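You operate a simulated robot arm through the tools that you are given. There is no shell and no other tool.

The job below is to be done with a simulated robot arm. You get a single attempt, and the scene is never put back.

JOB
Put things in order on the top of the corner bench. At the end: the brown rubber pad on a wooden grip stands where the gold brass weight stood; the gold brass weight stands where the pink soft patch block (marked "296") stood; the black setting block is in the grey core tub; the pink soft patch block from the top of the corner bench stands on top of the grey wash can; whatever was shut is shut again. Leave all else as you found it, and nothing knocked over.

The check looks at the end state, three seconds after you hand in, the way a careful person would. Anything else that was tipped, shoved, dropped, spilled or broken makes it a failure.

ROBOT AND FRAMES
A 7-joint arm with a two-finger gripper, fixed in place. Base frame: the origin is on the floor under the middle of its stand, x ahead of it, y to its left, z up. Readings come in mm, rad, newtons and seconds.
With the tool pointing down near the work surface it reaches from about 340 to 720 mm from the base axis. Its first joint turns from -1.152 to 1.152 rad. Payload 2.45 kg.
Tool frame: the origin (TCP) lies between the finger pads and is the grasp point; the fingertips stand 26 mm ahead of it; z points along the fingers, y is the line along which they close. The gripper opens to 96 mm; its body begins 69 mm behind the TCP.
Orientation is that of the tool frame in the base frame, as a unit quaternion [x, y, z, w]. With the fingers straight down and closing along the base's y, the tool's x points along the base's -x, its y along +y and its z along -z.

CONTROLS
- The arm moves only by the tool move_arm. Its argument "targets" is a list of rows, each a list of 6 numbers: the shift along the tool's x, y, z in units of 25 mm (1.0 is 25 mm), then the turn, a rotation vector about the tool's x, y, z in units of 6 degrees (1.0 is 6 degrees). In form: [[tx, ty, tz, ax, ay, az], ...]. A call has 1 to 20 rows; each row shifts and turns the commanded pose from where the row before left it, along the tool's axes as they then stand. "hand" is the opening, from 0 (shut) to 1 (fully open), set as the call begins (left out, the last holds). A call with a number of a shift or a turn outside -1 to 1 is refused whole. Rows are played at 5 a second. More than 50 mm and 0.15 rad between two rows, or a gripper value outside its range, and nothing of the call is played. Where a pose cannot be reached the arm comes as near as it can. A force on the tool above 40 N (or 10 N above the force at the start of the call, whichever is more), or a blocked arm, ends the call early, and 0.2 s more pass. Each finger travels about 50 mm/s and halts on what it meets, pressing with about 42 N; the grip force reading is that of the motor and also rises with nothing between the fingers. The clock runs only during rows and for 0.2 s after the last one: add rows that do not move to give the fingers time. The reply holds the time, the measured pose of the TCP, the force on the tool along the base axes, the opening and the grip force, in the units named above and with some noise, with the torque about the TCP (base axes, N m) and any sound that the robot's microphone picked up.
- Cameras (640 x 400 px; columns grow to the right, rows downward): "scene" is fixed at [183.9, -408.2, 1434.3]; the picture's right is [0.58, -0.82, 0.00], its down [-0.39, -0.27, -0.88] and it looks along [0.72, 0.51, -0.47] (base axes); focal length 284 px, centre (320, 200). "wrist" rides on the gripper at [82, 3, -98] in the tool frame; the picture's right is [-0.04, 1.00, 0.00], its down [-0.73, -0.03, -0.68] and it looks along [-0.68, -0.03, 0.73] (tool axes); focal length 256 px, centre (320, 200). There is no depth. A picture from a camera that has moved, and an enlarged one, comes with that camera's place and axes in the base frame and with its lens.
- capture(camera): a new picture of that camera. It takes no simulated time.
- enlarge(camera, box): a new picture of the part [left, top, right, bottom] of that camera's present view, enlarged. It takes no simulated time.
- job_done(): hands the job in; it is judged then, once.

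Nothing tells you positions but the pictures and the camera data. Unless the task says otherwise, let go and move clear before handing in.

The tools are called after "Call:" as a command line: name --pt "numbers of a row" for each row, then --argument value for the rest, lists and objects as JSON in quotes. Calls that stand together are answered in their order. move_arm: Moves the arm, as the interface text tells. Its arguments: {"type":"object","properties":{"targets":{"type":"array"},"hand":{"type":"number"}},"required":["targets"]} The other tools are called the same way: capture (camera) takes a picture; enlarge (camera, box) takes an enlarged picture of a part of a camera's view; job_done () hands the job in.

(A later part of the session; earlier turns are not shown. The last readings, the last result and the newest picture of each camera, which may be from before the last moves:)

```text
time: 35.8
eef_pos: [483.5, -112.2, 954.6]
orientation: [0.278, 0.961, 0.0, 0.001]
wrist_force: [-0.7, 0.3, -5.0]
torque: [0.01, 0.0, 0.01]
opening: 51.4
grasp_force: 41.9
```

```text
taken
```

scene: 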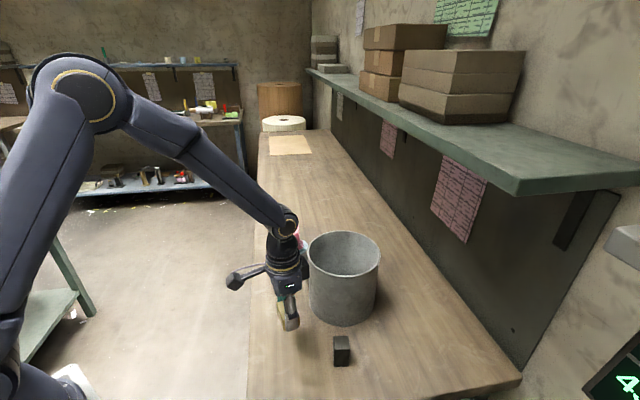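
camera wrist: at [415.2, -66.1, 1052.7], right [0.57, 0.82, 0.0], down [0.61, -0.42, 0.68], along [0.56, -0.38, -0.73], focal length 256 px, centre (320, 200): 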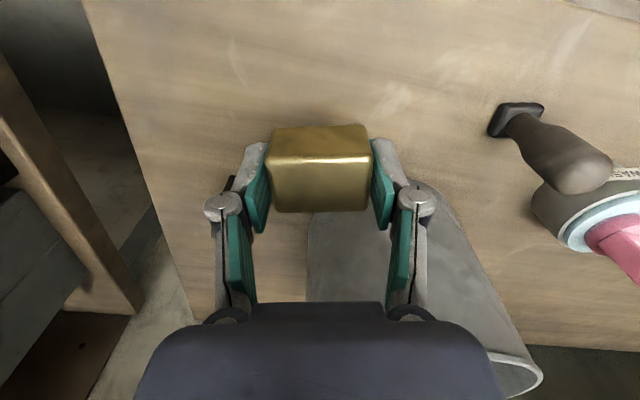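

The brass is right over the old spot. I'll lower it to just above the bench.

Call:
move_arm --pt "0 0 0.7 0 0 0" --pt "0 0 0.7 0 0 0" --pt "0 0 0.6 0 0 0" --pt "0 0 0.4 0 0 0" --pt "0 0 0.24 0 0 0" --pt "0 0 0 0 0 0"

Call:
capture --camera "wrist"

Call:
enlarge --camera "scene" --box '[240, 270, 360, 370]'

```text
time: 37.2
eef_pos: [483.3, -114.5, 889.1]
orientation: [0.277, 0.961, 0.0, 0.0]
wrist_force: [0.0, 0.1, -5.2]
torque: [-0.05, 0.01, -0.01]
opening: 51.5
grasp_force: 41.6
```

```text
taken
camera wrist: at [416.1, -66.4, 986.4], right [0.57, 0.82, 0.0], down [0.6, -0.42, 0.68], along [0.56, -0.38, -0.73], focal length 256 px, centre (320, 200)
```

wrist: 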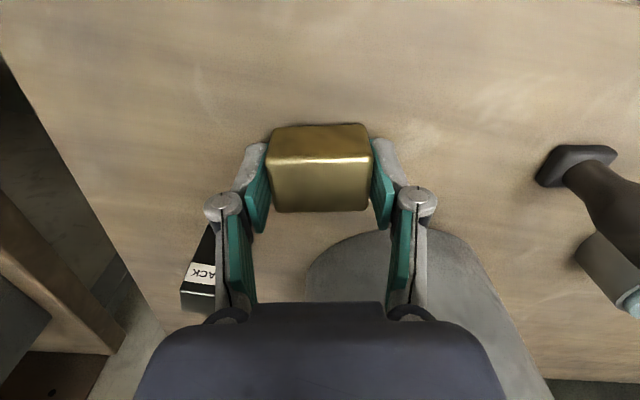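

```text
4.00 times, centred on (300, 320) of scene
camera zoom: at [183.9, -408.2, 1434.3], right [0.58, -0.82, 0.0], down [-0.39, -0.27, -0.88], along [0.72, 0.51, -0.47], focal length 1136 px, centre (400, -280)
```

zoom: 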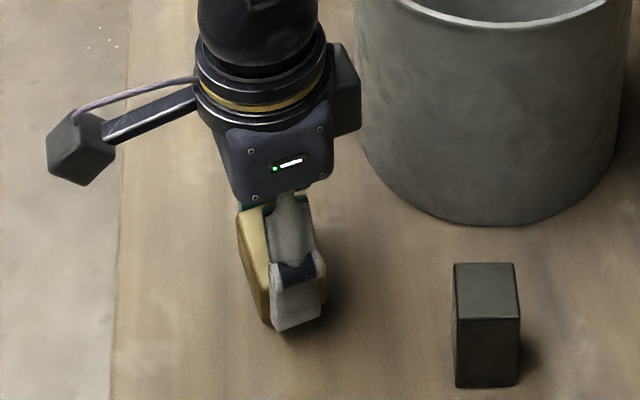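

Call:
move_arm --pt "0 0 0.06 0 0 0" --pt "0 0 0.06 0 0 0" --pt "0 0 0.05 0 0 0" --pt "0 0 0.04 0 0 0" --pt "0 0 0 0 0 0"

```text
time: 38.4
eef_pos: [483.4, -112.1, 885.2]
orientation: [0.276, 0.961, 0.0, 0.0]
wrist_force: [0.1, -0.2, -4.5]
torque: [0.03, 0.01, 0.03]
opening: 51.5
grasp_force: 41.9
```

Call:
move_arm --pt "0 0 0.04 0 0 0" --pt "0 0 0.04 0 0 0" --pt "0 0 0 0 0 0"

Call:
capture --camera "wrist"

```text
time: 39.2
eef_pos: [482.9, -111.5, 882.1]
orientation: [0.278, 0.961, 0.0, 0.001]
wrist_force: [-7.5, 0.2, 23.1]
torque: [0.02, 0.25, 0.02]
opening: 51.9
grasp_force: 41.8
```

```text
taken
camera wrist: at [415.5, -65.5, 980.3], right [0.57, 0.82, 0.0], down [0.6, -0.42, 0.68], along [0.56, -0.39, -0.73], focal length 256 px, centre (320, 200)
```

wrist: 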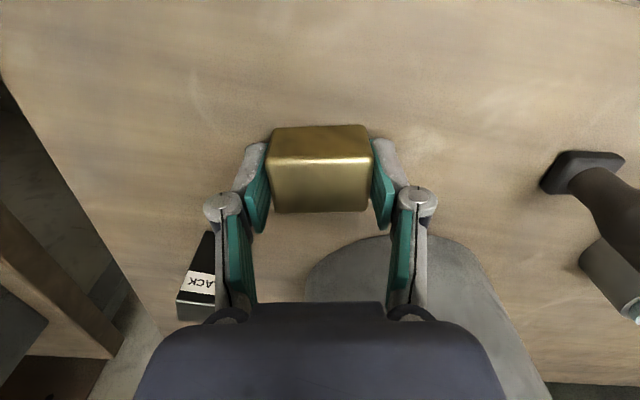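

The brass is in contact with the bench. I'll ease off about 1 mm, then release.

Call:
move_arm --pt "0 0 -0.04 0 0 0" --pt "0 0 0 0 0 0"

```text
time: 39.8
eef_pos: [483.5, -113.6, 881.9]
orientation: [0.277, 0.961, 0.0, 0.001]
wrist_force: [-2.9, -1.2, 8.4]
torque: [-0.11, -0.12, -0.02]
opening: 51.5
grasp_force: 41.7
```

Call:
move_arm --pt "0 0 0 0 0 0" --pt "0 0 0 0 0 0" --pt "0 0 0 0 0 0" --hand 0.8

Call:
capture --camera "wrist"

Call:
enlarge --camera "scene" --box '[240, 270, 360, 370]'

```text
time: 40.6
eef_pos: [483.2, -112.1, 882.7]
orientation: [0.277, 0.961, 0.0, 0.0]
wrist_force: [-1.0, 0.0, 0.2]
torque: [-0.04, 0.01, -0.03]
opening: 76.8
grasp_force: 0.1
```

```text
taken
camera wrist: at [415.7, -65.4, 980.5], right [0.57, 0.82, 0.0], down [0.6, -0.42, 0.68], along [0.56, -0.38, -0.73], focal length 256 px, centre (320, 200)
```

wrist: 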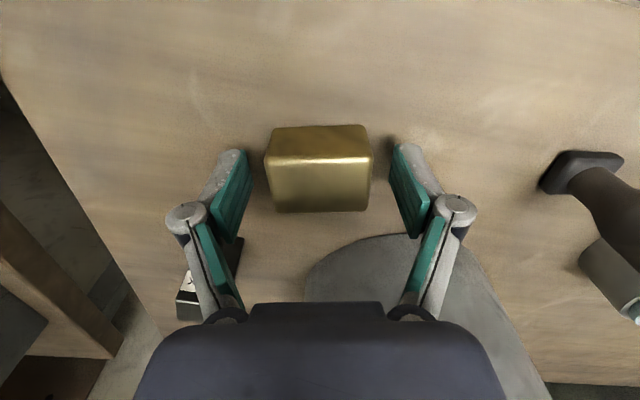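

```text
4.00 times, centred on (300, 320) of scene
camera zoom: at [183.9, -408.2, 1434.3], right [0.58, -0.82, 0.0], down [-0.39, -0.27, -0.88], along [0.72, 0.51, -0.47], focal length 1136 px, centre (400, -280)
```

zoom: 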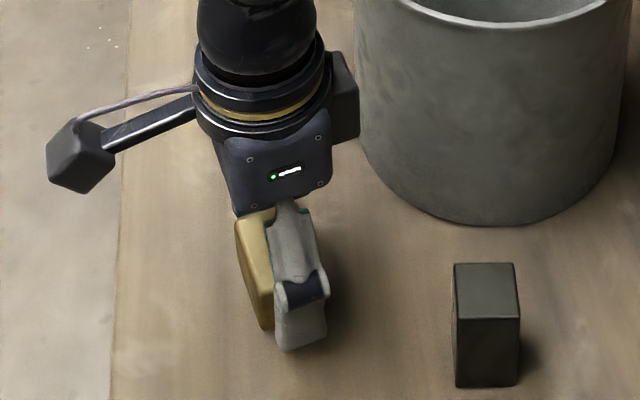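

The brass is released and standing. I'll raise the gripper and move over the brown pad's grip at (583, 12).

Call:
move_arm --pt "0 0 -0.4 0 0 0" --pt "0 0 -0.8 0 0 0" --pt "0 0 -0.9 0 0 0" --pt "0 0 -0.9 0 0 0" --pt "0 0 -0.9 0 0 0" --pt "0 0 -0.9 0 0 0" --pt "0 0 -0.9 0 0 0" --pt "0 0 -0.58 0 0 0" --pt "-0.0925 0.5 0 0 0 0" --pt "-0.0925 0.788 0 0 0 0" --pt "-0.0925 0.788 0 0 0 0" --pt "-0.0925 0.788 0 0 0 0" --pt "-0.0925 0.788 0 0 0 0" --pt "-0.0925 0.788 0 0 0 0" --pt "-0.0925 0.788 0 0 0 0" --pt "-0.0925 0.788 0 0 0 0" --pt "0 0.288 0 0 0 0" --pt "0 0 0 0 0 0"

Call:
capture --camera "wrist"

Call:
capture --camera "scene"

```text
time: 44.4
eef_pos: [582.7, 11.6, 1040.9]
orientation: [0.277, 0.961, 0.0, 0.001]
wrist_force: [1.5, -0.3, 0.7]
torque: [-0.02, -0.03, 0.0]
opening: 76.6
grasp_force: 0.1
```

```text
taken
camera wrist: at [515.3, 57.9, 1137.4], right [0.57, 0.82, 0.0], down [0.6, -0.42, 0.68], along [0.56, -0.38, -0.73], focal length 256 px, centre (320, 200)
```

wrist: 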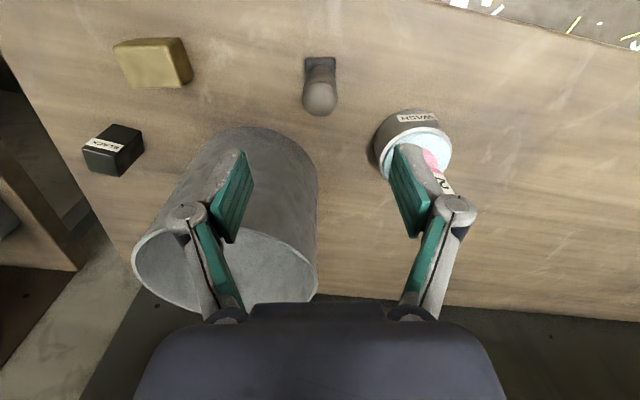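

```text
taken
```

scene: 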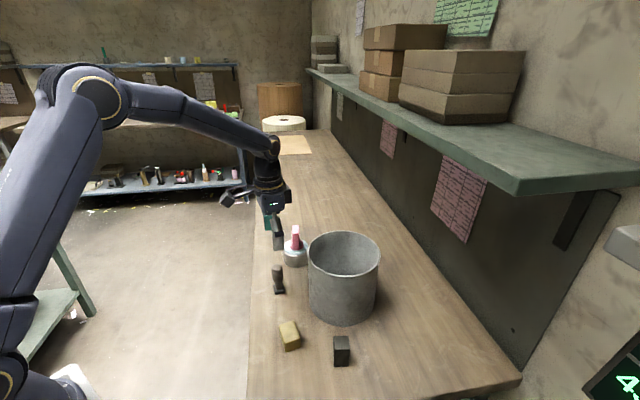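

Call:
enlarge --camera "wrist" --box '[280, 40, 360, 130]'

Call:
enlarge --camera "scene" --box '[260, 210, 320, 300]'

Call:
enlarge --camera "scene" --box '[260, 300, 370, 375]'

```text
4.44 times, centred on (320, 85) of wrist
camera zoom: at [515.3, 57.9, 1137.4], right [0.57, 0.82, 0.0], down [0.6, -0.42, 0.68], along [0.56, -0.38, -0.73], focal length 1138 px, centre (320, 711)
```

zoom: 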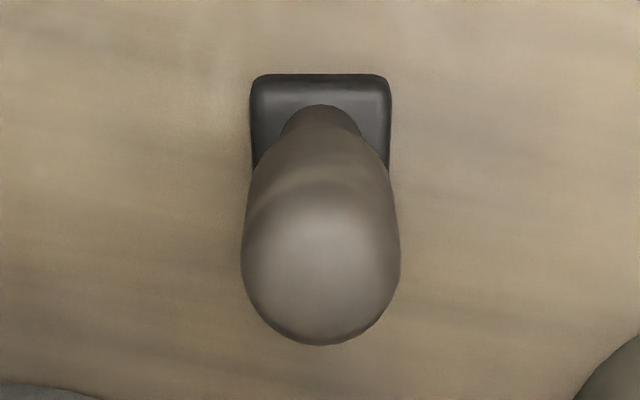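

```text
4.44 times, centred on (290, 255) of scene
camera zoom: at [183.9, -408.2, 1434.3], right [0.58, -0.82, 0.0], down [-0.39, -0.27, -0.88], along [0.72, 0.51, -0.47], focal length 1263 px, centre (453, -44)
```

zoom: 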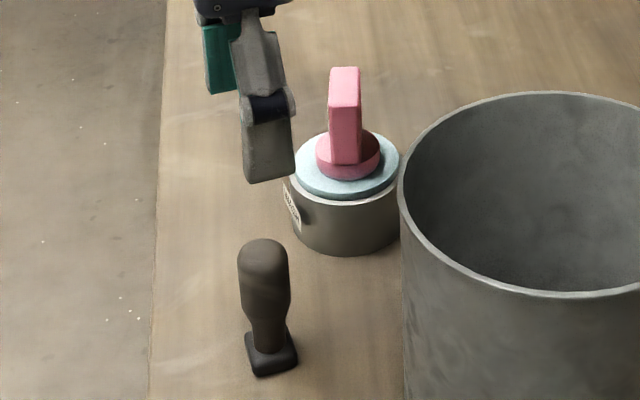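

```text
5.33 times, centred on (315, 338) of scene
camera zoom: at [183.9, -408.2, 1434.3], right [0.58, -0.82, 0.0], down [-0.39, -0.27, -0.88], along [0.72, 0.51, -0.47], focal length 1515 px, centre (347, -533)
```

zoom: 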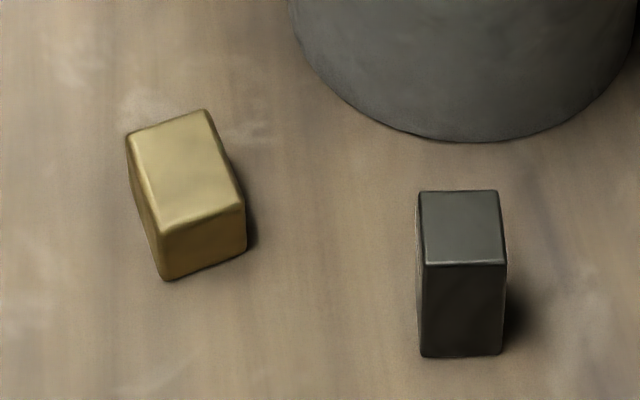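

The pad's grip axis is at about (585.5, 9.8), and its square base is aligned with the gripper. I'll descend partway and verify.

Call:
move_arm --pt "0 0 0.7 0 0 0" --pt "0 0 0.8 0 0 0" --pt "0 0 0.8 0 0 0" --pt "0 0 0.6 0 0 0" --pt "0 0 0 0 0 0"

Call:
capture --camera "wrist"

Call:
enlarge --camera "scene" --box '[240, 210, 340, 310]'

```text
time: 45.6
eef_pos: [582.8, 13.0, 967.8]
orientation: [0.277, 0.961, 0.0, 0.0]
wrist_force: [-0.1, -0.4, -0.3]
torque: [-0.01, -0.02, -0.01]
opening: 76.8
grasp_force: 0.2
```

```text
taken
camera wrist: at [515.4, 58.8, 1064.9], right [0.57, 0.82, 0.0], down [0.6, -0.42, 0.68], along [0.56, -0.38, -0.73], focal length 256 px, centre (320, 200)
```

wrist: 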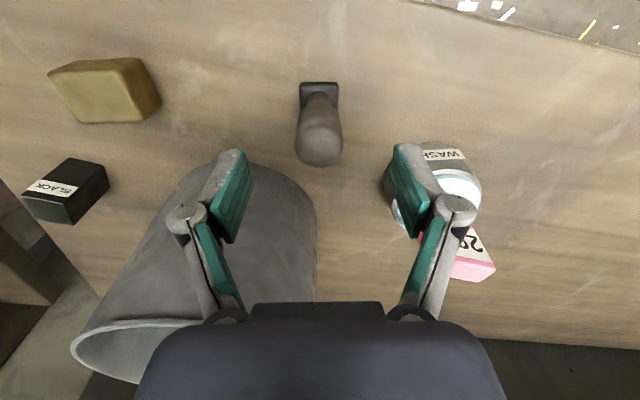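

```text
4.00 times, centred on (290, 260) of scene
camera zoom: at [183.9, -408.2, 1434.3], right [0.58, -0.82, 0.0], down [-0.39, -0.27, -0.88], along [0.72, 0.51, -0.47], focal length 1136 px, centre (440, -40)
```

zoom: 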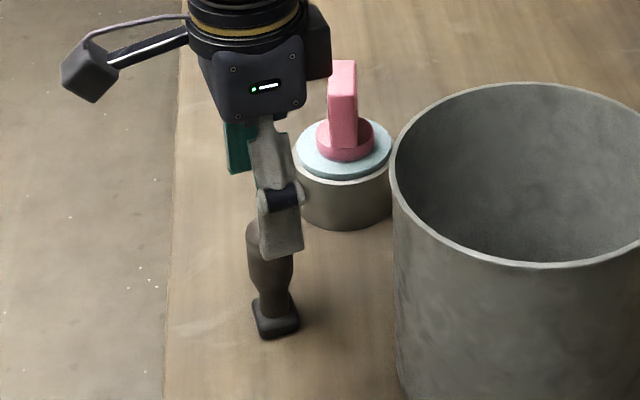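

Call:
move_arm --pt "0 0 0.7 0 0 0" --pt "0 0 0.7 0 0 0" --pt "0 0 0.6 0 0 0" --pt "0 0 0.46 0 0 0" --pt "0 0 0 0 0 0"

Call:
capture --camera "wrist"

Call:
enlarge --camera "scene" --box '[240, 220, 320, 310]'

```text
time: 46.8
eef_pos: [583.0, 10.9, 904.9]
orientation: [0.277, 0.961, 0.0, 0.0]
wrist_force: [-0.6, 0.1, 0.4]
torque: [-0.01, 0.0, 0.02]
opening: 76.9
grasp_force: 0.0
```

```text
taken
camera wrist: at [515.5, 58.5, 1003.1], right [0.57, 0.82, 0.0], down [0.6, -0.42, 0.68], along [0.56, -0.38, -0.73], focal length 256 px, centre (320, 200)
```

wrist: 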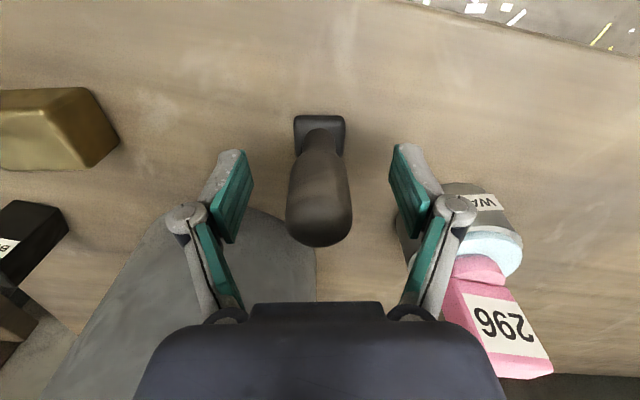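

```text
4.44 times, centred on (280, 265) of scene
camera zoom: at [183.9, -408.2, 1434.3], right [0.58, -0.82, 0.0], down [-0.39, -0.27, -0.88], along [0.72, 0.51, -0.47], focal length 1263 px, centre (498, -89)
```

zoom: 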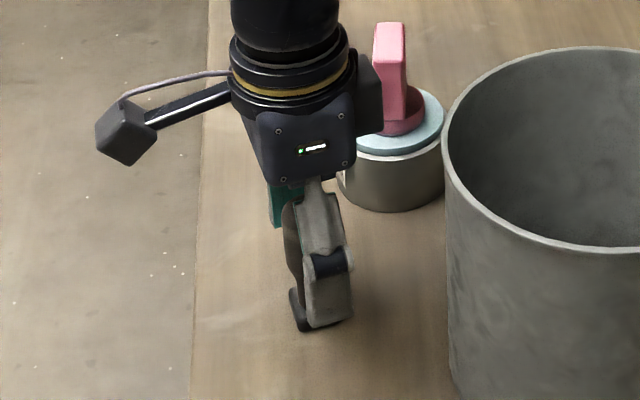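

The grip is centred between the fingers at mid-height. I'll close on it.

Call:
move_arm --pt "0 0 0 0 0 0" --pt "0 0 0 0 0 0" --pt "0 0 0 0 0 0" --pt "0 0 0 0 0 0" --pt "0 0 0 0 0 0" --hand 0.15

Call:
capture --camera "wrist"

```text
time: 48.0
eef_pos: [583.0, 12.2, 905.4]
orientation: [0.277, 0.961, 0.0, 0.0]
wrist_force: [0.8, 0.2, 1.8]
torque: [0.03, 0.01, 0.06]
opening: 28.8
grasp_force: 42.0
```

```text
taken
camera wrist: at [515.4, 58.4, 1003.3], right [0.57, 0.82, 0.0], down [0.6, -0.42, 0.68], along [0.56, -0.38, -0.73], focal length 256 px, centre (320, 200)
```

wrist: 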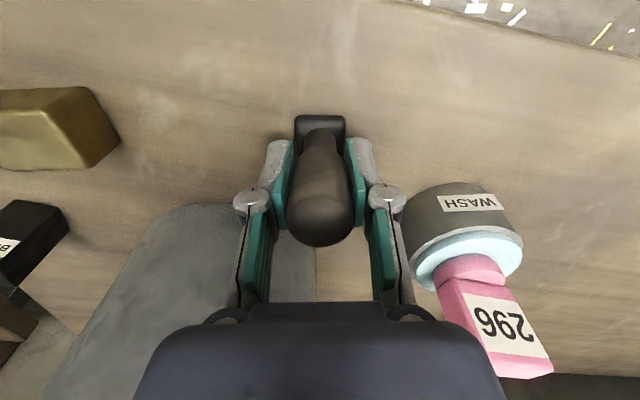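

The grip is held at 28.8 mm. I'll lift it and check that it hangs straight.

Call:
move_arm --pt "0 0 -0.3 0 0 0" --pt "0 0 -0.6 0 0 0" --pt "0 0 -0.9 0 0 0" --pt "0 0 -0.9 0 0 0" --pt "0 0 -0.9 0 0 0" --pt "0 0 -0.9 0 0 0" --pt "0 0 -0.9 0 0 0" --pt "0 0 -0.9 0 0 0" --pt "0 0 0 0 0 0"

Call:
capture --camera "wrist"

Call:
enlarge --camera "scene" --box '[220, 160, 360, 300]'

```text
time: 50.0
eef_pos: [581.6, 12.3, 1064.8]
orientation: [0.277, 0.961, 0.0, 0.001]
wrist_force: [-0.4, 0.5, -0.3]
torque: [-0.02, 0.02, -0.01]
opening: 28.3
grasp_force: 42.8
```

```text
taken
camera wrist: at [514.6, 58.4, 1162.3], right [0.57, 0.82, 0.0], down [0.6, -0.42, 0.68], along [0.56, -0.38, -0.73], focal length 256 px, centre (320, 200)
```

wrist: 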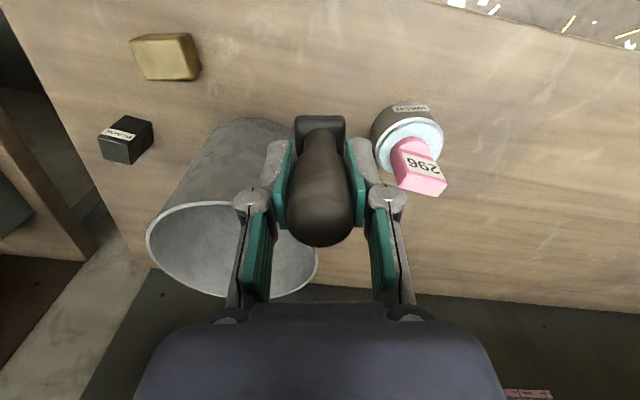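

```text
2.86 times, centred on (290, 230) of scene
camera zoom: at [183.9, -408.2, 1434.3], right [0.58, -0.82, 0.0], down [-0.39, -0.27, -0.88], along [0.72, 0.51, -0.47], focal length 812 px, centre (406, 114)
```

zoom: 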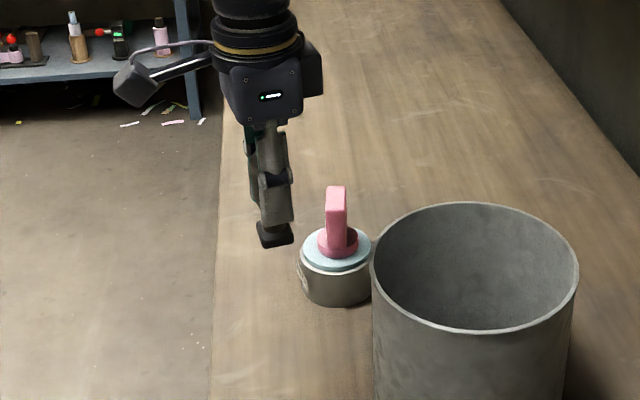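

It hangs straight. I'll route around the robot side of the tub to the brass weight's old spot.

Call:
move_arm --pt "-0.126 -0.4 0 0 0 0" --pt "-0.252 -0.798 0 0 0 0" --pt "-0.252 -0.798 0 0 0 0" --pt "-0.252 -0.798 0 0 0 0" --pt "-0.252 -0.798 0 0 0 0" --pt "-0.252 -0.798 0 0 0 0" --pt "-0.252 -0.798 0 0 0 0" --pt "-0.252 -0.798 0 0 0 0" --pt "-0.4 -0.6 0 0 0 0" --pt "-0.65 -0.48 0 0 0 0" --pt "-0.713 -0.496 0 0 0 0" --pt "-0.713 -0.496 0 0 0 0" --pt "-0.713 -0.496 0 0 0 0" --pt "-0.713 -0.496 0 0 0 0" --pt "-0.713 -0.496 0 0 0 0" --pt "-0.713 -0.496 0 0 0 0" --pt "-0.4 -0.27 0 0 0 0" --pt "0 0 0 0 0 0"

Call:
capture --camera "wrist"

Call:
capture --camera "scene"

```text
time: 53.8
eef_pos: [605.7, -308.3, 1063.5]
orientation: [0.278, 0.961, 0.0, 0.0]
wrist_force: [0.0, 0.7, -0.5]
torque: [0.02, 0.02, 0.01]
opening: 28.5
grasp_force: 42.3
```

```text
taken
camera wrist: at [539.1, -261.4, 1161.0], right [0.57, 0.82, 0.0], down [0.6, -0.42, 0.68], along [0.56, -0.38, -0.73], focal length 256 px, centre (320, 200)
```

wrist: 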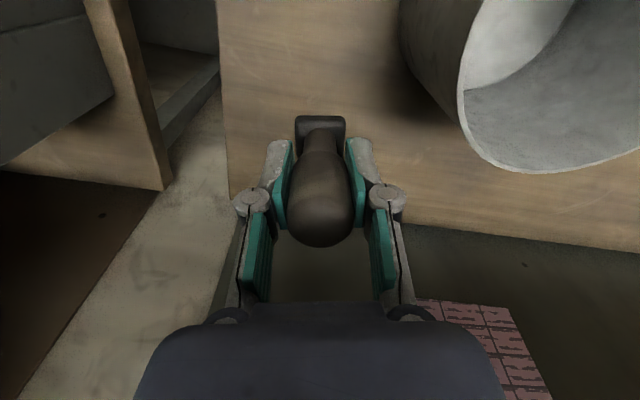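

```text
taken
```

scene: 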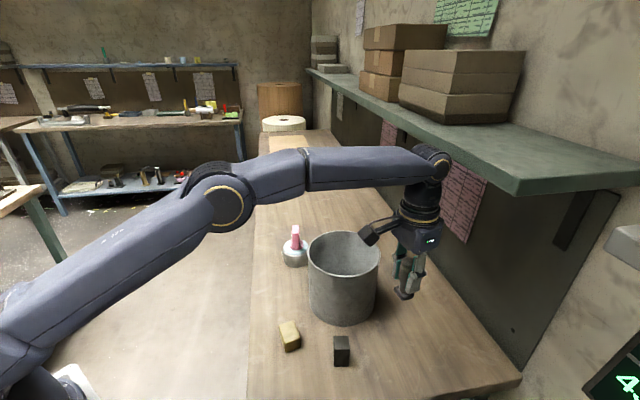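

Call:
move_arm --pt "0 0 0.6 0 0 0" --pt "0 0 0.9 0 0 0" --pt "0 0 0.9 0 0 0" --pt "0 0 0.9 0 0 0" --pt "-0.3 0.01 0.6 0 0 0" --pt "-0.4 0.01 0.6 0 0 0" --pt "-0.4 0.01 0.5 0 0 0" --pt "-0.4 0.01 0.4 0 0 0" --pt "0 0 0 0 0 0"

Call:
capture --camera "wrist"

Call:
enlarge --camera "scene" --box '[350, 260, 470, 370]'

```text
time: 55.8
eef_pos: [637.5, -327.7, 929.9]
orientation: [0.277, 0.961, 0.0, 0.0]
wrist_force: [0.4, 0.3, -0.2]
torque: [-0.03, -0.03, -0.01]
opening: 28.6
grasp_force: 42.4
```

```text
taken
camera wrist: at [569.8, -281.2, 1026.7], right [0.57, 0.82, 0.0], down [0.6, -0.42, 0.68], along [0.56, -0.38, -0.73], focal length 256 px, centre (320, 200)
```

wrist: 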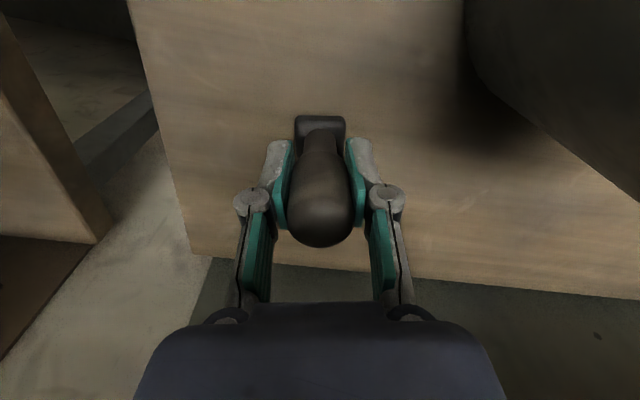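

```text
3.64 times, centred on (410, 315) of scene
camera zoom: at [183.9, -408.2, 1434.3], right [0.58, -0.82, 0.0], down [-0.39, -0.27, -0.88], along [0.72, 0.51, -0.47], focal length 1033 px, centre (-7, -218)
```

zoom: 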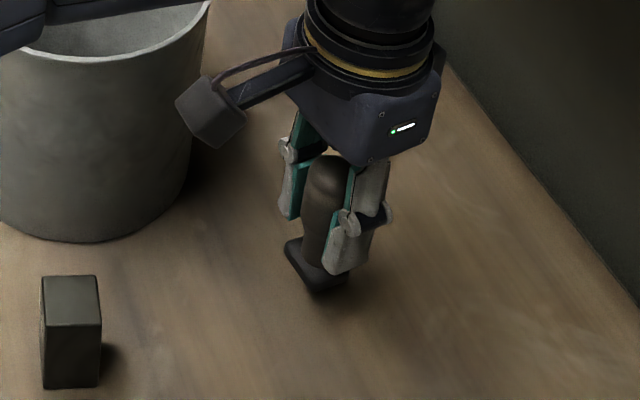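

Pad axis is within 2 mm of the brass's old spot. I'll lower it to just above contact.

Call:
move_arm --pt "0 0 0.3 0 0 0" --pt "0 0 0.25 0 0 0" --pt "0 0 0.15 0 0 0" --pt "0 0 0.1 0 0 0" --pt "0 0 0 0 0 0"

Call:
capture --camera "wrist"

```text
time: 57.0
eef_pos: [637.1, -328.1, 908.5]
orientation: [0.277, 0.961, 0.001, 0.0]
wrist_force: [0.3, 0.4, -0.5]
torque: [0.02, 0.01, 0.01]
opening: 28.6
grasp_force: 41.6
```

```text
taken
camera wrist: at [570.4, -281.1, 1006.3], right [0.57, 0.82, 0.0], down [0.6, -0.42, 0.68], along [0.56, -0.38, -0.73], focal length 256 px, centre (320, 200)
```

wrist: 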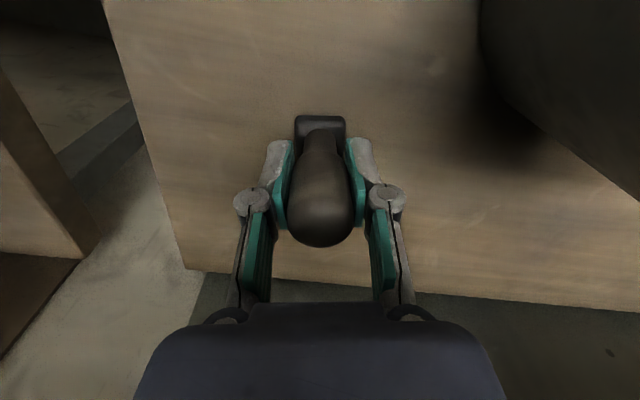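

Call:
move_arm --pt "0 0 0.05 0 0 0" --pt "0 0 0.04 0 0 0" --pt "0 0 0.04 0 0 0" --pt "0 0 0 0 0 0"

```text
time: 58.0
eef_pos: [637.4, -329.3, 905.5]
orientation: [0.277, 0.961, 0.001, 0.0]
wrist_force: [-0.1, -0.2, -1.0]
torque: [-0.04, 0.02, 0.04]
opening: 28.6
grasp_force: 42.2
```

Call:
move_arm --pt "0 0 0.04 0 0 0" --pt "0 0 0.04 0 0 0" --pt "0 0 0 0 0 0"

Call:
enlarge --camera "scene" --box '[380, 280, 440, 350]'

```text
time: 58.8
eef_pos: [637.7, -327.7, 904.9]
orientation: [0.278, 0.961, -0.001, 0.002]
wrist_force: [-5.4, 2.5, 16.8]
torque: [0.19, 0.31, 0.03]
opening: 28.5
grasp_force: 42.4
```

```text
5.71 times, centred on (410, 315) of scene
camera zoom: at [183.4, -408.0, 1434.5], right [0.58, -0.82, 0.0], down [-0.39, -0.27, -0.88], along [0.72, 0.51, -0.47], focal length 1623 px, centre (-194, -457)
```

zoom: 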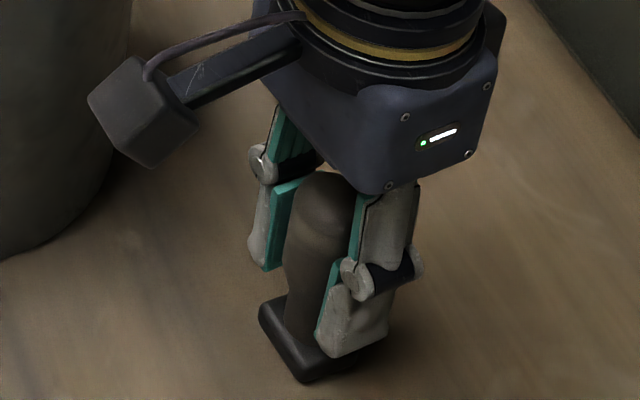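

Contact at 16.8 N. I'll ease off and release.

Call:
move_arm --pt "0 0 -0.04 0 0 0" --pt "0 0 0 0 0 0"

Call:
move_arm --pt "0 0 0 0 0 0" --pt "0 0 0 0 0 0" --pt "0 0 0 0 0 0" --hand 0.7

Call:
capture --camera "wrist"

Call:
enlarge --camera "scene" --box '[360, 270, 460, 360]'

```text
time: 59.4
eef_pos: [637.8, -327.7, 904.9]
orientation: [0.278, 0.961, 0.0, 0.002]
wrist_force: [1.8, -0.4, 9.8]
torque: [-0.03, -0.04, 0.05]
opening: 28.7
grasp_force: 42.2
```

```text
time: 60.2
eef_pos: [638.8, -328.9, 906.1]
orientation: [0.278, 0.961, -0.001, 0.0]
wrist_force: [-0.3, -0.8, -0.2]
torque: [0.03, 0.0, -0.01]
opening: 67.3
grasp_force: 0.1
```

```text
taken
camera wrist: at [570.3, -281.2, 1002.6], right [0.57, 0.82, 0.0], down [0.6, -0.42, 0.68], along [0.56, -0.38, -0.73], focal length 256 px, centre (320, 200)
```

wrist: 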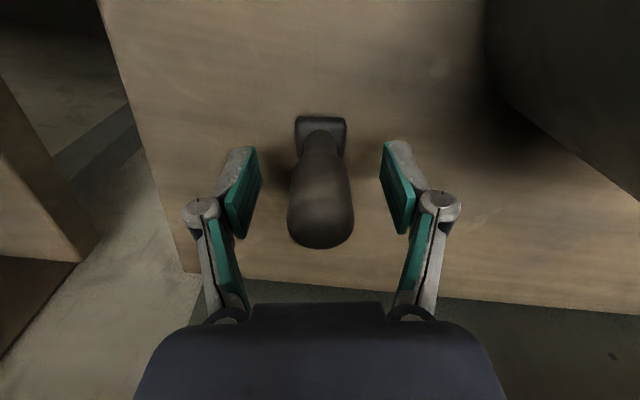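

```text
4.44 times, centred on (410, 315) of scene
camera zoom: at [183.9, -408.2, 1434.3], right [0.58, -0.82, 0.0], down [-0.39, -0.27, -0.88], along [0.72, 0.51, -0.47], focal length 1263 px, centre (-80, -311)
```

zoom: 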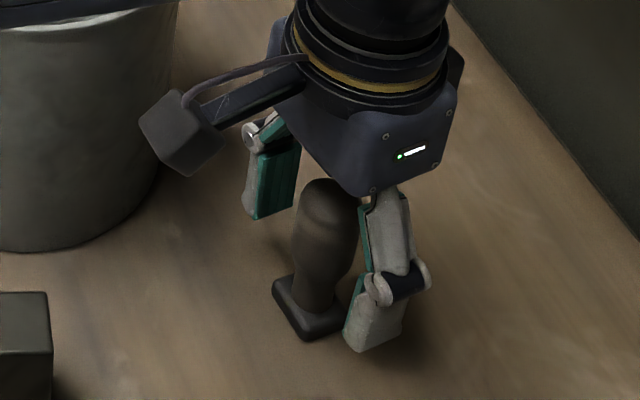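

The pad is standing on the brass weight's spot. I'll withdraw upward while pulling back slightly.

Call:
move_arm --pt "0.05 0 -0.5 0 0 0" --pt "0.2 0 -0.8 0 0 0" --pt "0.2 0 -0.8 0 0 0" --pt "0.2 0 -0.8 0 0 0" --pt "0.2 0 -0.8 0 0 0" --pt "0.2 0 -0.8 0 0 0" --pt "0.2 0 -0.8 0 0 0" --pt "0.2 0 -0.8 0 0 0" --pt "0.2 0 -0.8 0 0 0" --pt "0 0 0 0 0 0"

Call:
capture --camera "wrist"

Call:
capture --camera "scene"

```text
time: 62.4
eef_pos: [602.6, -306.7, 1076.0]
orientation: [0.277, 0.961, -0.001, 0.0]
wrist_force: [1.0, 0.3, 0.2]
torque: [-0.03, -0.02, 0.01]
opening: 66.9
grasp_force: 0.0
```

```text
taken
camera wrist: at [535.0, -259.5, 1174.6], right [0.57, 0.82, 0.0], down [0.6, -0.42, 0.68], along [0.56, -0.38, -0.73], focal length 256 px, centre (320, 200)
```

wrist: 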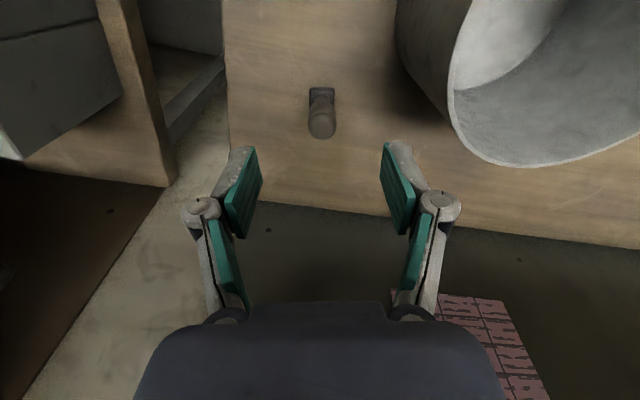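

```text
taken
```

scene: 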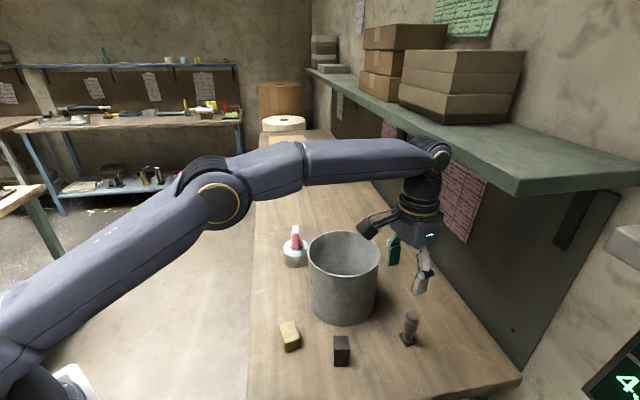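

The pad is standing well. Next I'll move above the black block and turn the gripper to match its faces at about 36° yaw.

Call:
move_arm --pt "0.783 0.123 0 0 0 0" --pt "0.783 0.123 0 0 0 0" --pt "0.783 0.123 0 0 0 0" --pt "0.783 0.123 0 0 0 0" --pt "0.783 0.123 0 0 0 0" --pt "0.783 0.123 0 0 0 0" --pt "0 0 0 0 0 -0.948" --pt "0 0 0 0 0 -0.948" --pt "0 0 0 0 0 -0.948" --pt "0 0 0 0 0 -0.948" --pt "0 0 0 0 0 -0.948" --pt "0 0 0 0 0 -0.948" --pt "0 0 0 0 0 -0.948" --pt "0 0 0 0 0 -0.948" --pt "0 0 0 0 0 -0.948" --pt "0 0 0 0 0 -0.948" --pt "0 0 0 0 0 -0.948" --pt "0 0 0 0 0 -0.948" --pt "0 0 0.6 0 0 0" --pt "0 0 0 0 0 0"

Call:
capture --camera "wrist"

Call:
enlarge --camera "wrist" --box '[270, 20, 370, 110]'

```text
time: 66.6
eef_pos: [513.1, -228.4, 1062.5]
orientation: [-0.311, 0.95, -0.001, 0.0]
wrist_force: [-0.8, 0.7, -0.3]
torque: [0.01, 0.02, -0.01]
opening: 67.1
grasp_force: 0.1
```

```text
taken
camera wrist: at [445.0, -272.9, 1160.0], right [-0.56, 0.83, 0.0], down [0.61, 0.41, 0.68], along [0.56, 0.38, -0.73], focal length 256 px, centre (320, 200)
```

wrist: 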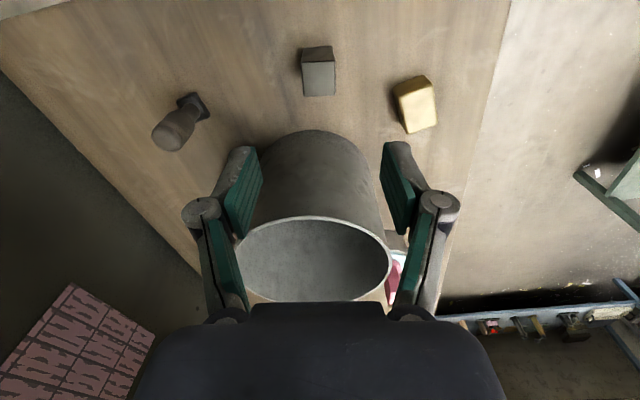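

```text
4.44 times, centred on (320, 65) of wrist
camera zoom: at [445.0, -272.9, 1160.0], right [-0.56, 0.83, 0.0], down [0.61, 0.41, 0.68], along [0.56, 0.38, -0.73], focal length 1138 px, centre (320, 800)
```

zoom: 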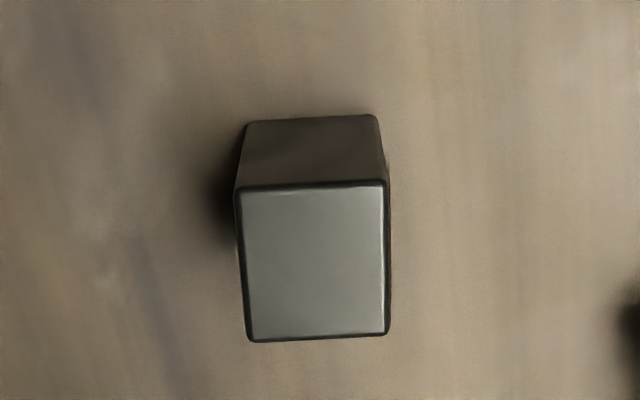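

Call:
enlarge --camera "wrist" --box '[220, 110, 420, 310]'

Call:
enlarge --camera "scene" --box '[290, 220, 400, 340]'

```text
2.00 times, centred on (320, 210) of wrist
camera zoom: at [445.0, -272.9, 1160.0], right [-0.56, 0.83, 0.0], down [0.61, 0.41, 0.68], along [0.56, 0.38, -0.73], focal length 512 px, centre (320, 180)
```

zoom: 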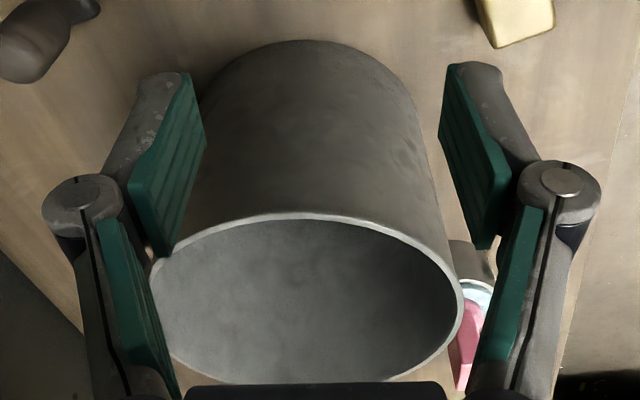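

```text
3.33 times, centred on (345, 280) of scene
camera zoom: at [183.9, -408.2, 1434.3], right [0.58, -0.82, 0.0], down [-0.39, -0.27, -0.88], along [0.72, 0.51, -0.47], focal length 947 px, centre (237, -67)
```

zoom: 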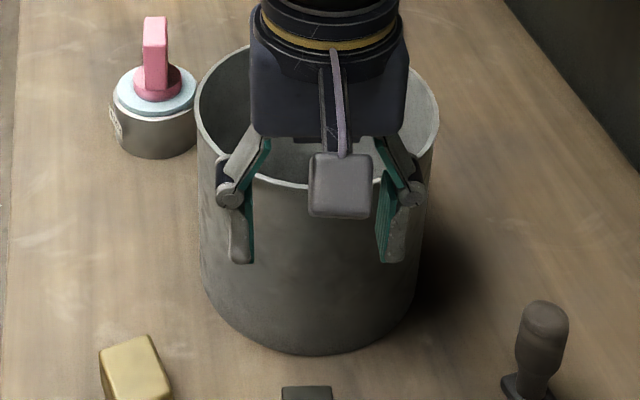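

The block's centre is (513.5, -228), 30 × 30 mm, and it's aligned with the gripper. The tub is about (660, -139.5) with outer radius 87 and rim z ≈ 1004. I'll descend onto the black block.

Call:
move_arm --pt "0.015 -0.054 0.5 0 0 -0.06" --pt "0 0 0.8 0 0 0" --pt "0 0 0.8 0 0 0" --pt "0 0 0.8 0 0 0" --pt "0 0 0.8 0 0 0" --pt "0 0 0.8 0 0 0" --pt "0 0 0.4 0 0 0" --pt "0 0 0 0 0 0"

Call:
capture --camera "wrist"

Call:
enlarge --camera "scene" --box '[270, 280, 400, 380]'

```text
time: 68.4
eef_pos: [514.6, -230.1, 939.4]
orientation: [-0.312, 0.95, 0.0, 0.0]
wrist_force: [0.0, 0.7, 0.3]
torque: [0.03, 0.03, -0.01]
opening: 67.3
grasp_force: 0.0
```

```text
taken
camera wrist: at [446.5, -273.8, 1036.6], right [-0.56, 0.83, 0.0], down [0.61, 0.41, 0.68], along [0.56, 0.38, -0.73], focal length 256 px, centre (320, 200)
```

wrist: 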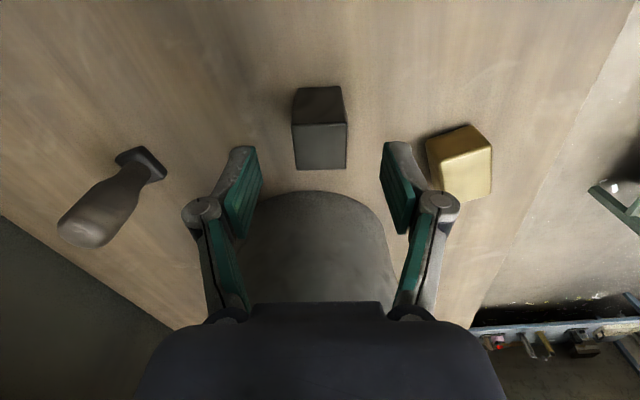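

```text
4.00 times, centred on (335, 330) of scene
camera zoom: at [183.9, -408.2, 1434.3], right [0.58, -0.82, 0.0], down [-0.39, -0.27, -0.88], along [0.72, 0.51, -0.47], focal length 1136 px, centre (260, -320)
```

zoom: 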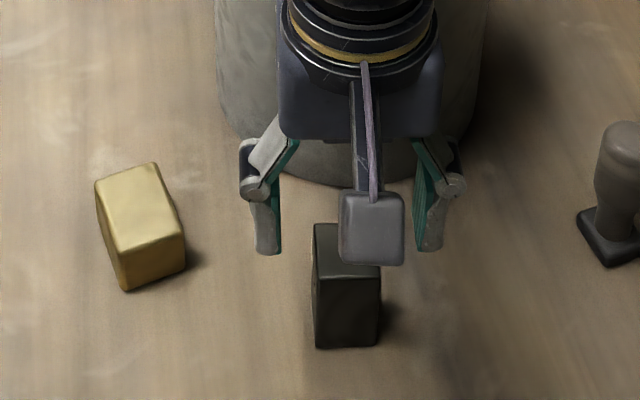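

Call:
move_arm --pt "0 0 0.5 0 0 0" --pt "0 0 0.4 0 0 0" --pt "0 0 0.32 0 0 0" --pt "0 0 0 0 0 0"

Call:
capture --camera "wrist"

```text
time: 69.4
eef_pos: [514.6, -228.9, 909.7]
orientation: [-0.313, 0.95, 0.001, 0.0]
wrist_force: [1.1, 0.5, -0.1]
torque: [-0.01, -0.01, -0.01]
opening: 67.1
grasp_force: 0.0
```

```text
taken
camera wrist: at [447.0, -273.9, 1006.1], right [-0.56, 0.83, 0.0], down [0.61, 0.41, 0.68], along [0.56, 0.38, -0.73], focal length 256 px, centre (320, 200)
```

wrist: 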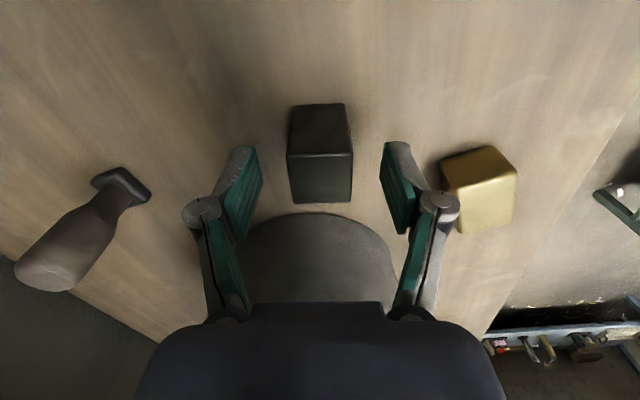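

Call:
move_arm --pt "0 0 0 0 0 0" --pt "0 0 0 0 0 0" --pt "0 0 0 0 0 0" --pt "0 0 0 0 0 0" --pt "0 0 0 0 0 0" --hand 0.2

Call:
capture --camera "wrist"

```text
time: 70.6
eef_pos: [515.5, -229.2, 908.6]
orientation: [-0.313, 0.95, 0.0, 0.0]
wrist_force: [0.3, 1.3, 1.3]
torque: [0.03, 0.06, -0.01]
opening: 31.1
grasp_force: 41.5
```

```text
taken
camera wrist: at [446.9, -273.8, 1006.3], right [-0.56, 0.83, 0.0], down [0.61, 0.41, 0.68], along [0.56, 0.38, -0.73], focal length 256 px, centre (320, 200)
```

wrist: 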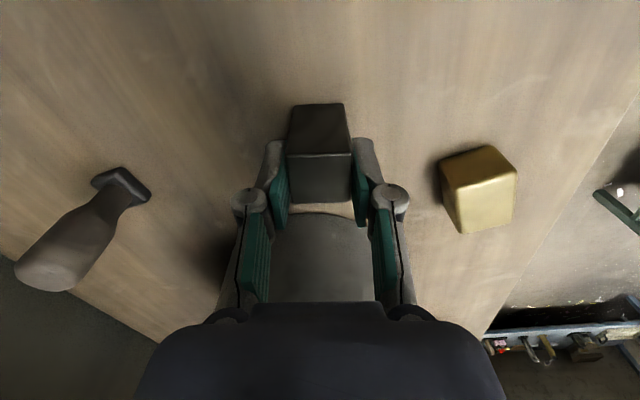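

The black block is held at 31.1 mm. I'll lift it well above the tub rim.

Call:
move_arm --pt "0 0 -0.3 0 0 0" --pt "0 0 -0.6 0 0 0" --pt "0 0 -0.9 0 0 0" --pt "0 0 -0.9 0 0 0" --pt "0 0 -0.9 0 0 0" --pt "0 0 -0.9 0 0 0" --pt "0 0 -0.9 0 0 0" --pt "0 0 -0.9 0 0 0" --pt "0 0 -0.6 0 0 0" --pt "0 0 0 0 0 0"

Call:
capture --camera "wrist"

Call:
enlarge --camera "scene" --box '[250, 200, 430, 380]'

```text
time: 72.8
eef_pos: [514.3, -228.9, 1080.4]
orientation: [-0.313, 0.95, -0.001, 0.0]
wrist_force: [0.0, -0.4, -1.8]
torque: [0.01, -0.01, 0.0]
opening: 31.2
grasp_force: 42.0
```

```text
taken
camera wrist: at [446.1, -274.8, 1178.5], right [-0.56, 0.83, 0.0], down [0.61, 0.41, 0.68], along [0.56, 0.38, -0.73], focal length 256 px, centre (320, 200)
```

wrist: 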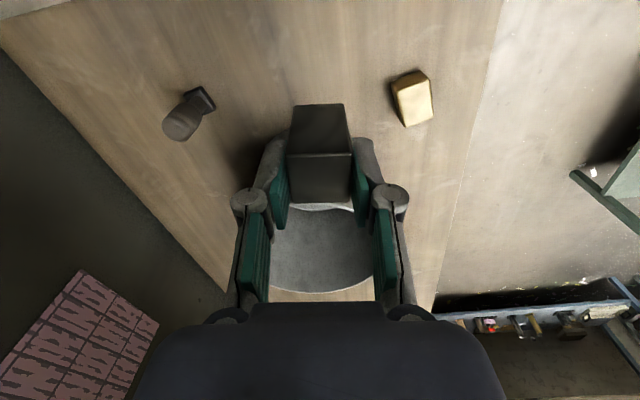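

```text
2.22 times, centred on (340, 290) of scene
camera zoom: at [183.9, -408.2, 1434.3], right [0.58, -0.82, 0.0], down [-0.39, -0.27, -0.88], along [0.72, 0.51, -0.47], focal length 631 px, centre (276, 0)
```

zoom: 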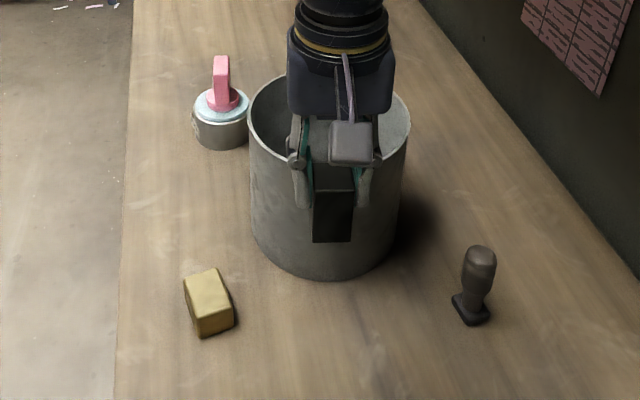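

Call:
move_arm --pt "-0.5 -0.06 0 0 0 0" --pt "-0.8 -0.06 0 0 0 0" --pt "-0.8 -0.06 0 0 0 0" --pt "-0.8 -0.06 0 0 0 0" --pt "-0.8 -0.06 0 0 0 0" --pt "-0.8 -0.06 0 0 0 0" --pt "-0.8 -0.06 0 0 0 0" --pt "-0.8 -0.06 0 0 0 0" --pt "-0.8 -0.06 0 0 0 0" --pt "-0.3 -0.06 0 0 0 0" --pt "0 0 0 0 0 0"

Call:
capture --camera "wrist"

Call:
enlarge --camera "scene" --box '[270, 170, 410, 340]'

```text
time: 75.2
eef_pos: [667.4, -135.1, 1082.0]
orientation: [-0.313, 0.95, 0.001, 0.0]
wrist_force: [-0.1, 0.7, -1.8]
torque: [0.01, 0.01, 0.0]
opening: 31.2
grasp_force: 42.3
```

```text
taken
camera wrist: at [600.8, -180.5, 1179.4], right [-0.56, 0.83, 0.0], down [0.61, 0.41, 0.68], along [0.56, 0.38, -0.73], focal length 256 px, centre (320, 200)
```

wrist: 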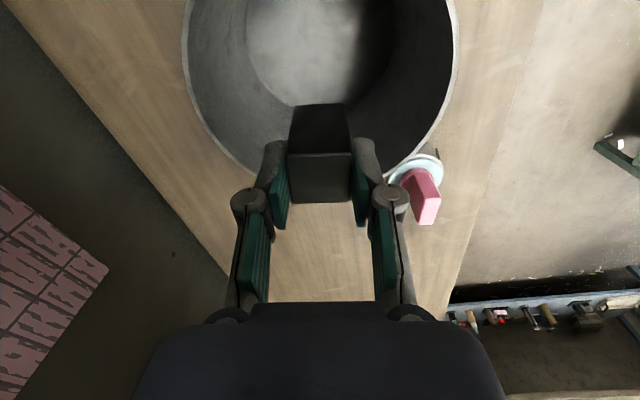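

```text
2.35 times, centred on (340, 255) of scene
camera zoom: at [183.9, -408.2, 1434.3], right [0.58, -0.82, 0.0], down [-0.39, -0.27, -0.88], along [0.72, 0.51, -0.47], focal length 668 px, centre (273, 71)
```

zoom: 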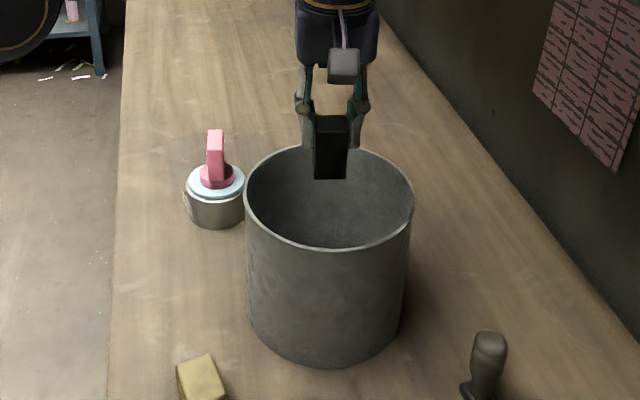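

The block is over the tub and aligned sideways with its centre. I'll lower it into the tub while shifting about 15 mm further so the camera stays inside the rim.

Call:
move_arm --pt "0 0 0.5 0 0 0" --pt "-0.1 0 0.7 0 0 0" --pt "-0.25 0 0.7 0 0 0" --pt "-0.25 0 0.7 0 0 0" --pt "0 0 0.6 0 0 0" --pt "0 0 0 0 0 0"

Call:
capture --camera "wrist"

Call:
enlarge --camera "scene" --box '[270, 190, 410, 340]'

```text
time: 76.6
eef_pos: [680.5, -125.9, 1000.8]
orientation: [-0.313, 0.95, 0.001, -0.001]
wrist_force: [0.4, 0.2, -2.3]
torque: [0.01, -0.01, 0.02]
opening: 31.5
grasp_force: 42.3
```

```text
taken
camera wrist: at [613.0, -170.3, 1098.1], right [-0.56, 0.83, 0.0], down [0.61, 0.41, 0.68], along [0.56, 0.38, -0.73], focal length 256 px, centre (320, 200)
```

wrist: 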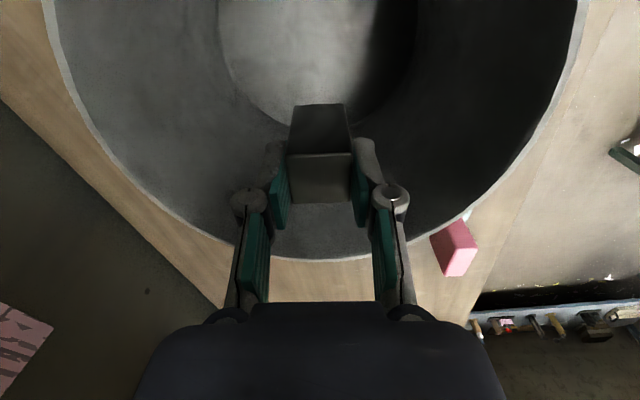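

```text
2.67 times, centred on (340, 265) of scene
camera zoom: at [183.9, -408.2, 1434.3], right [0.58, -0.82, 0.0], down [-0.39, -0.27, -0.88], along [0.72, 0.51, -0.47], focal length 758 px, centre (267, 27)
```

zoom: 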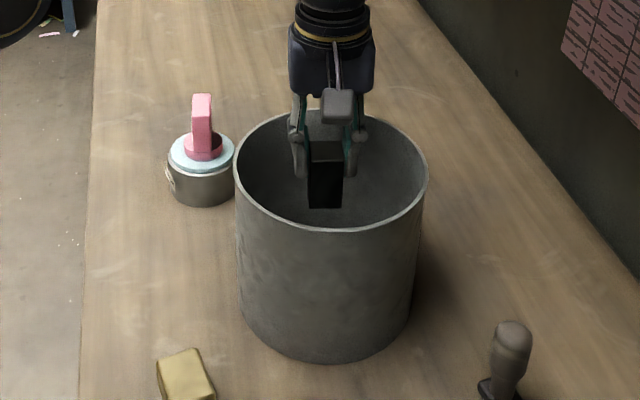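

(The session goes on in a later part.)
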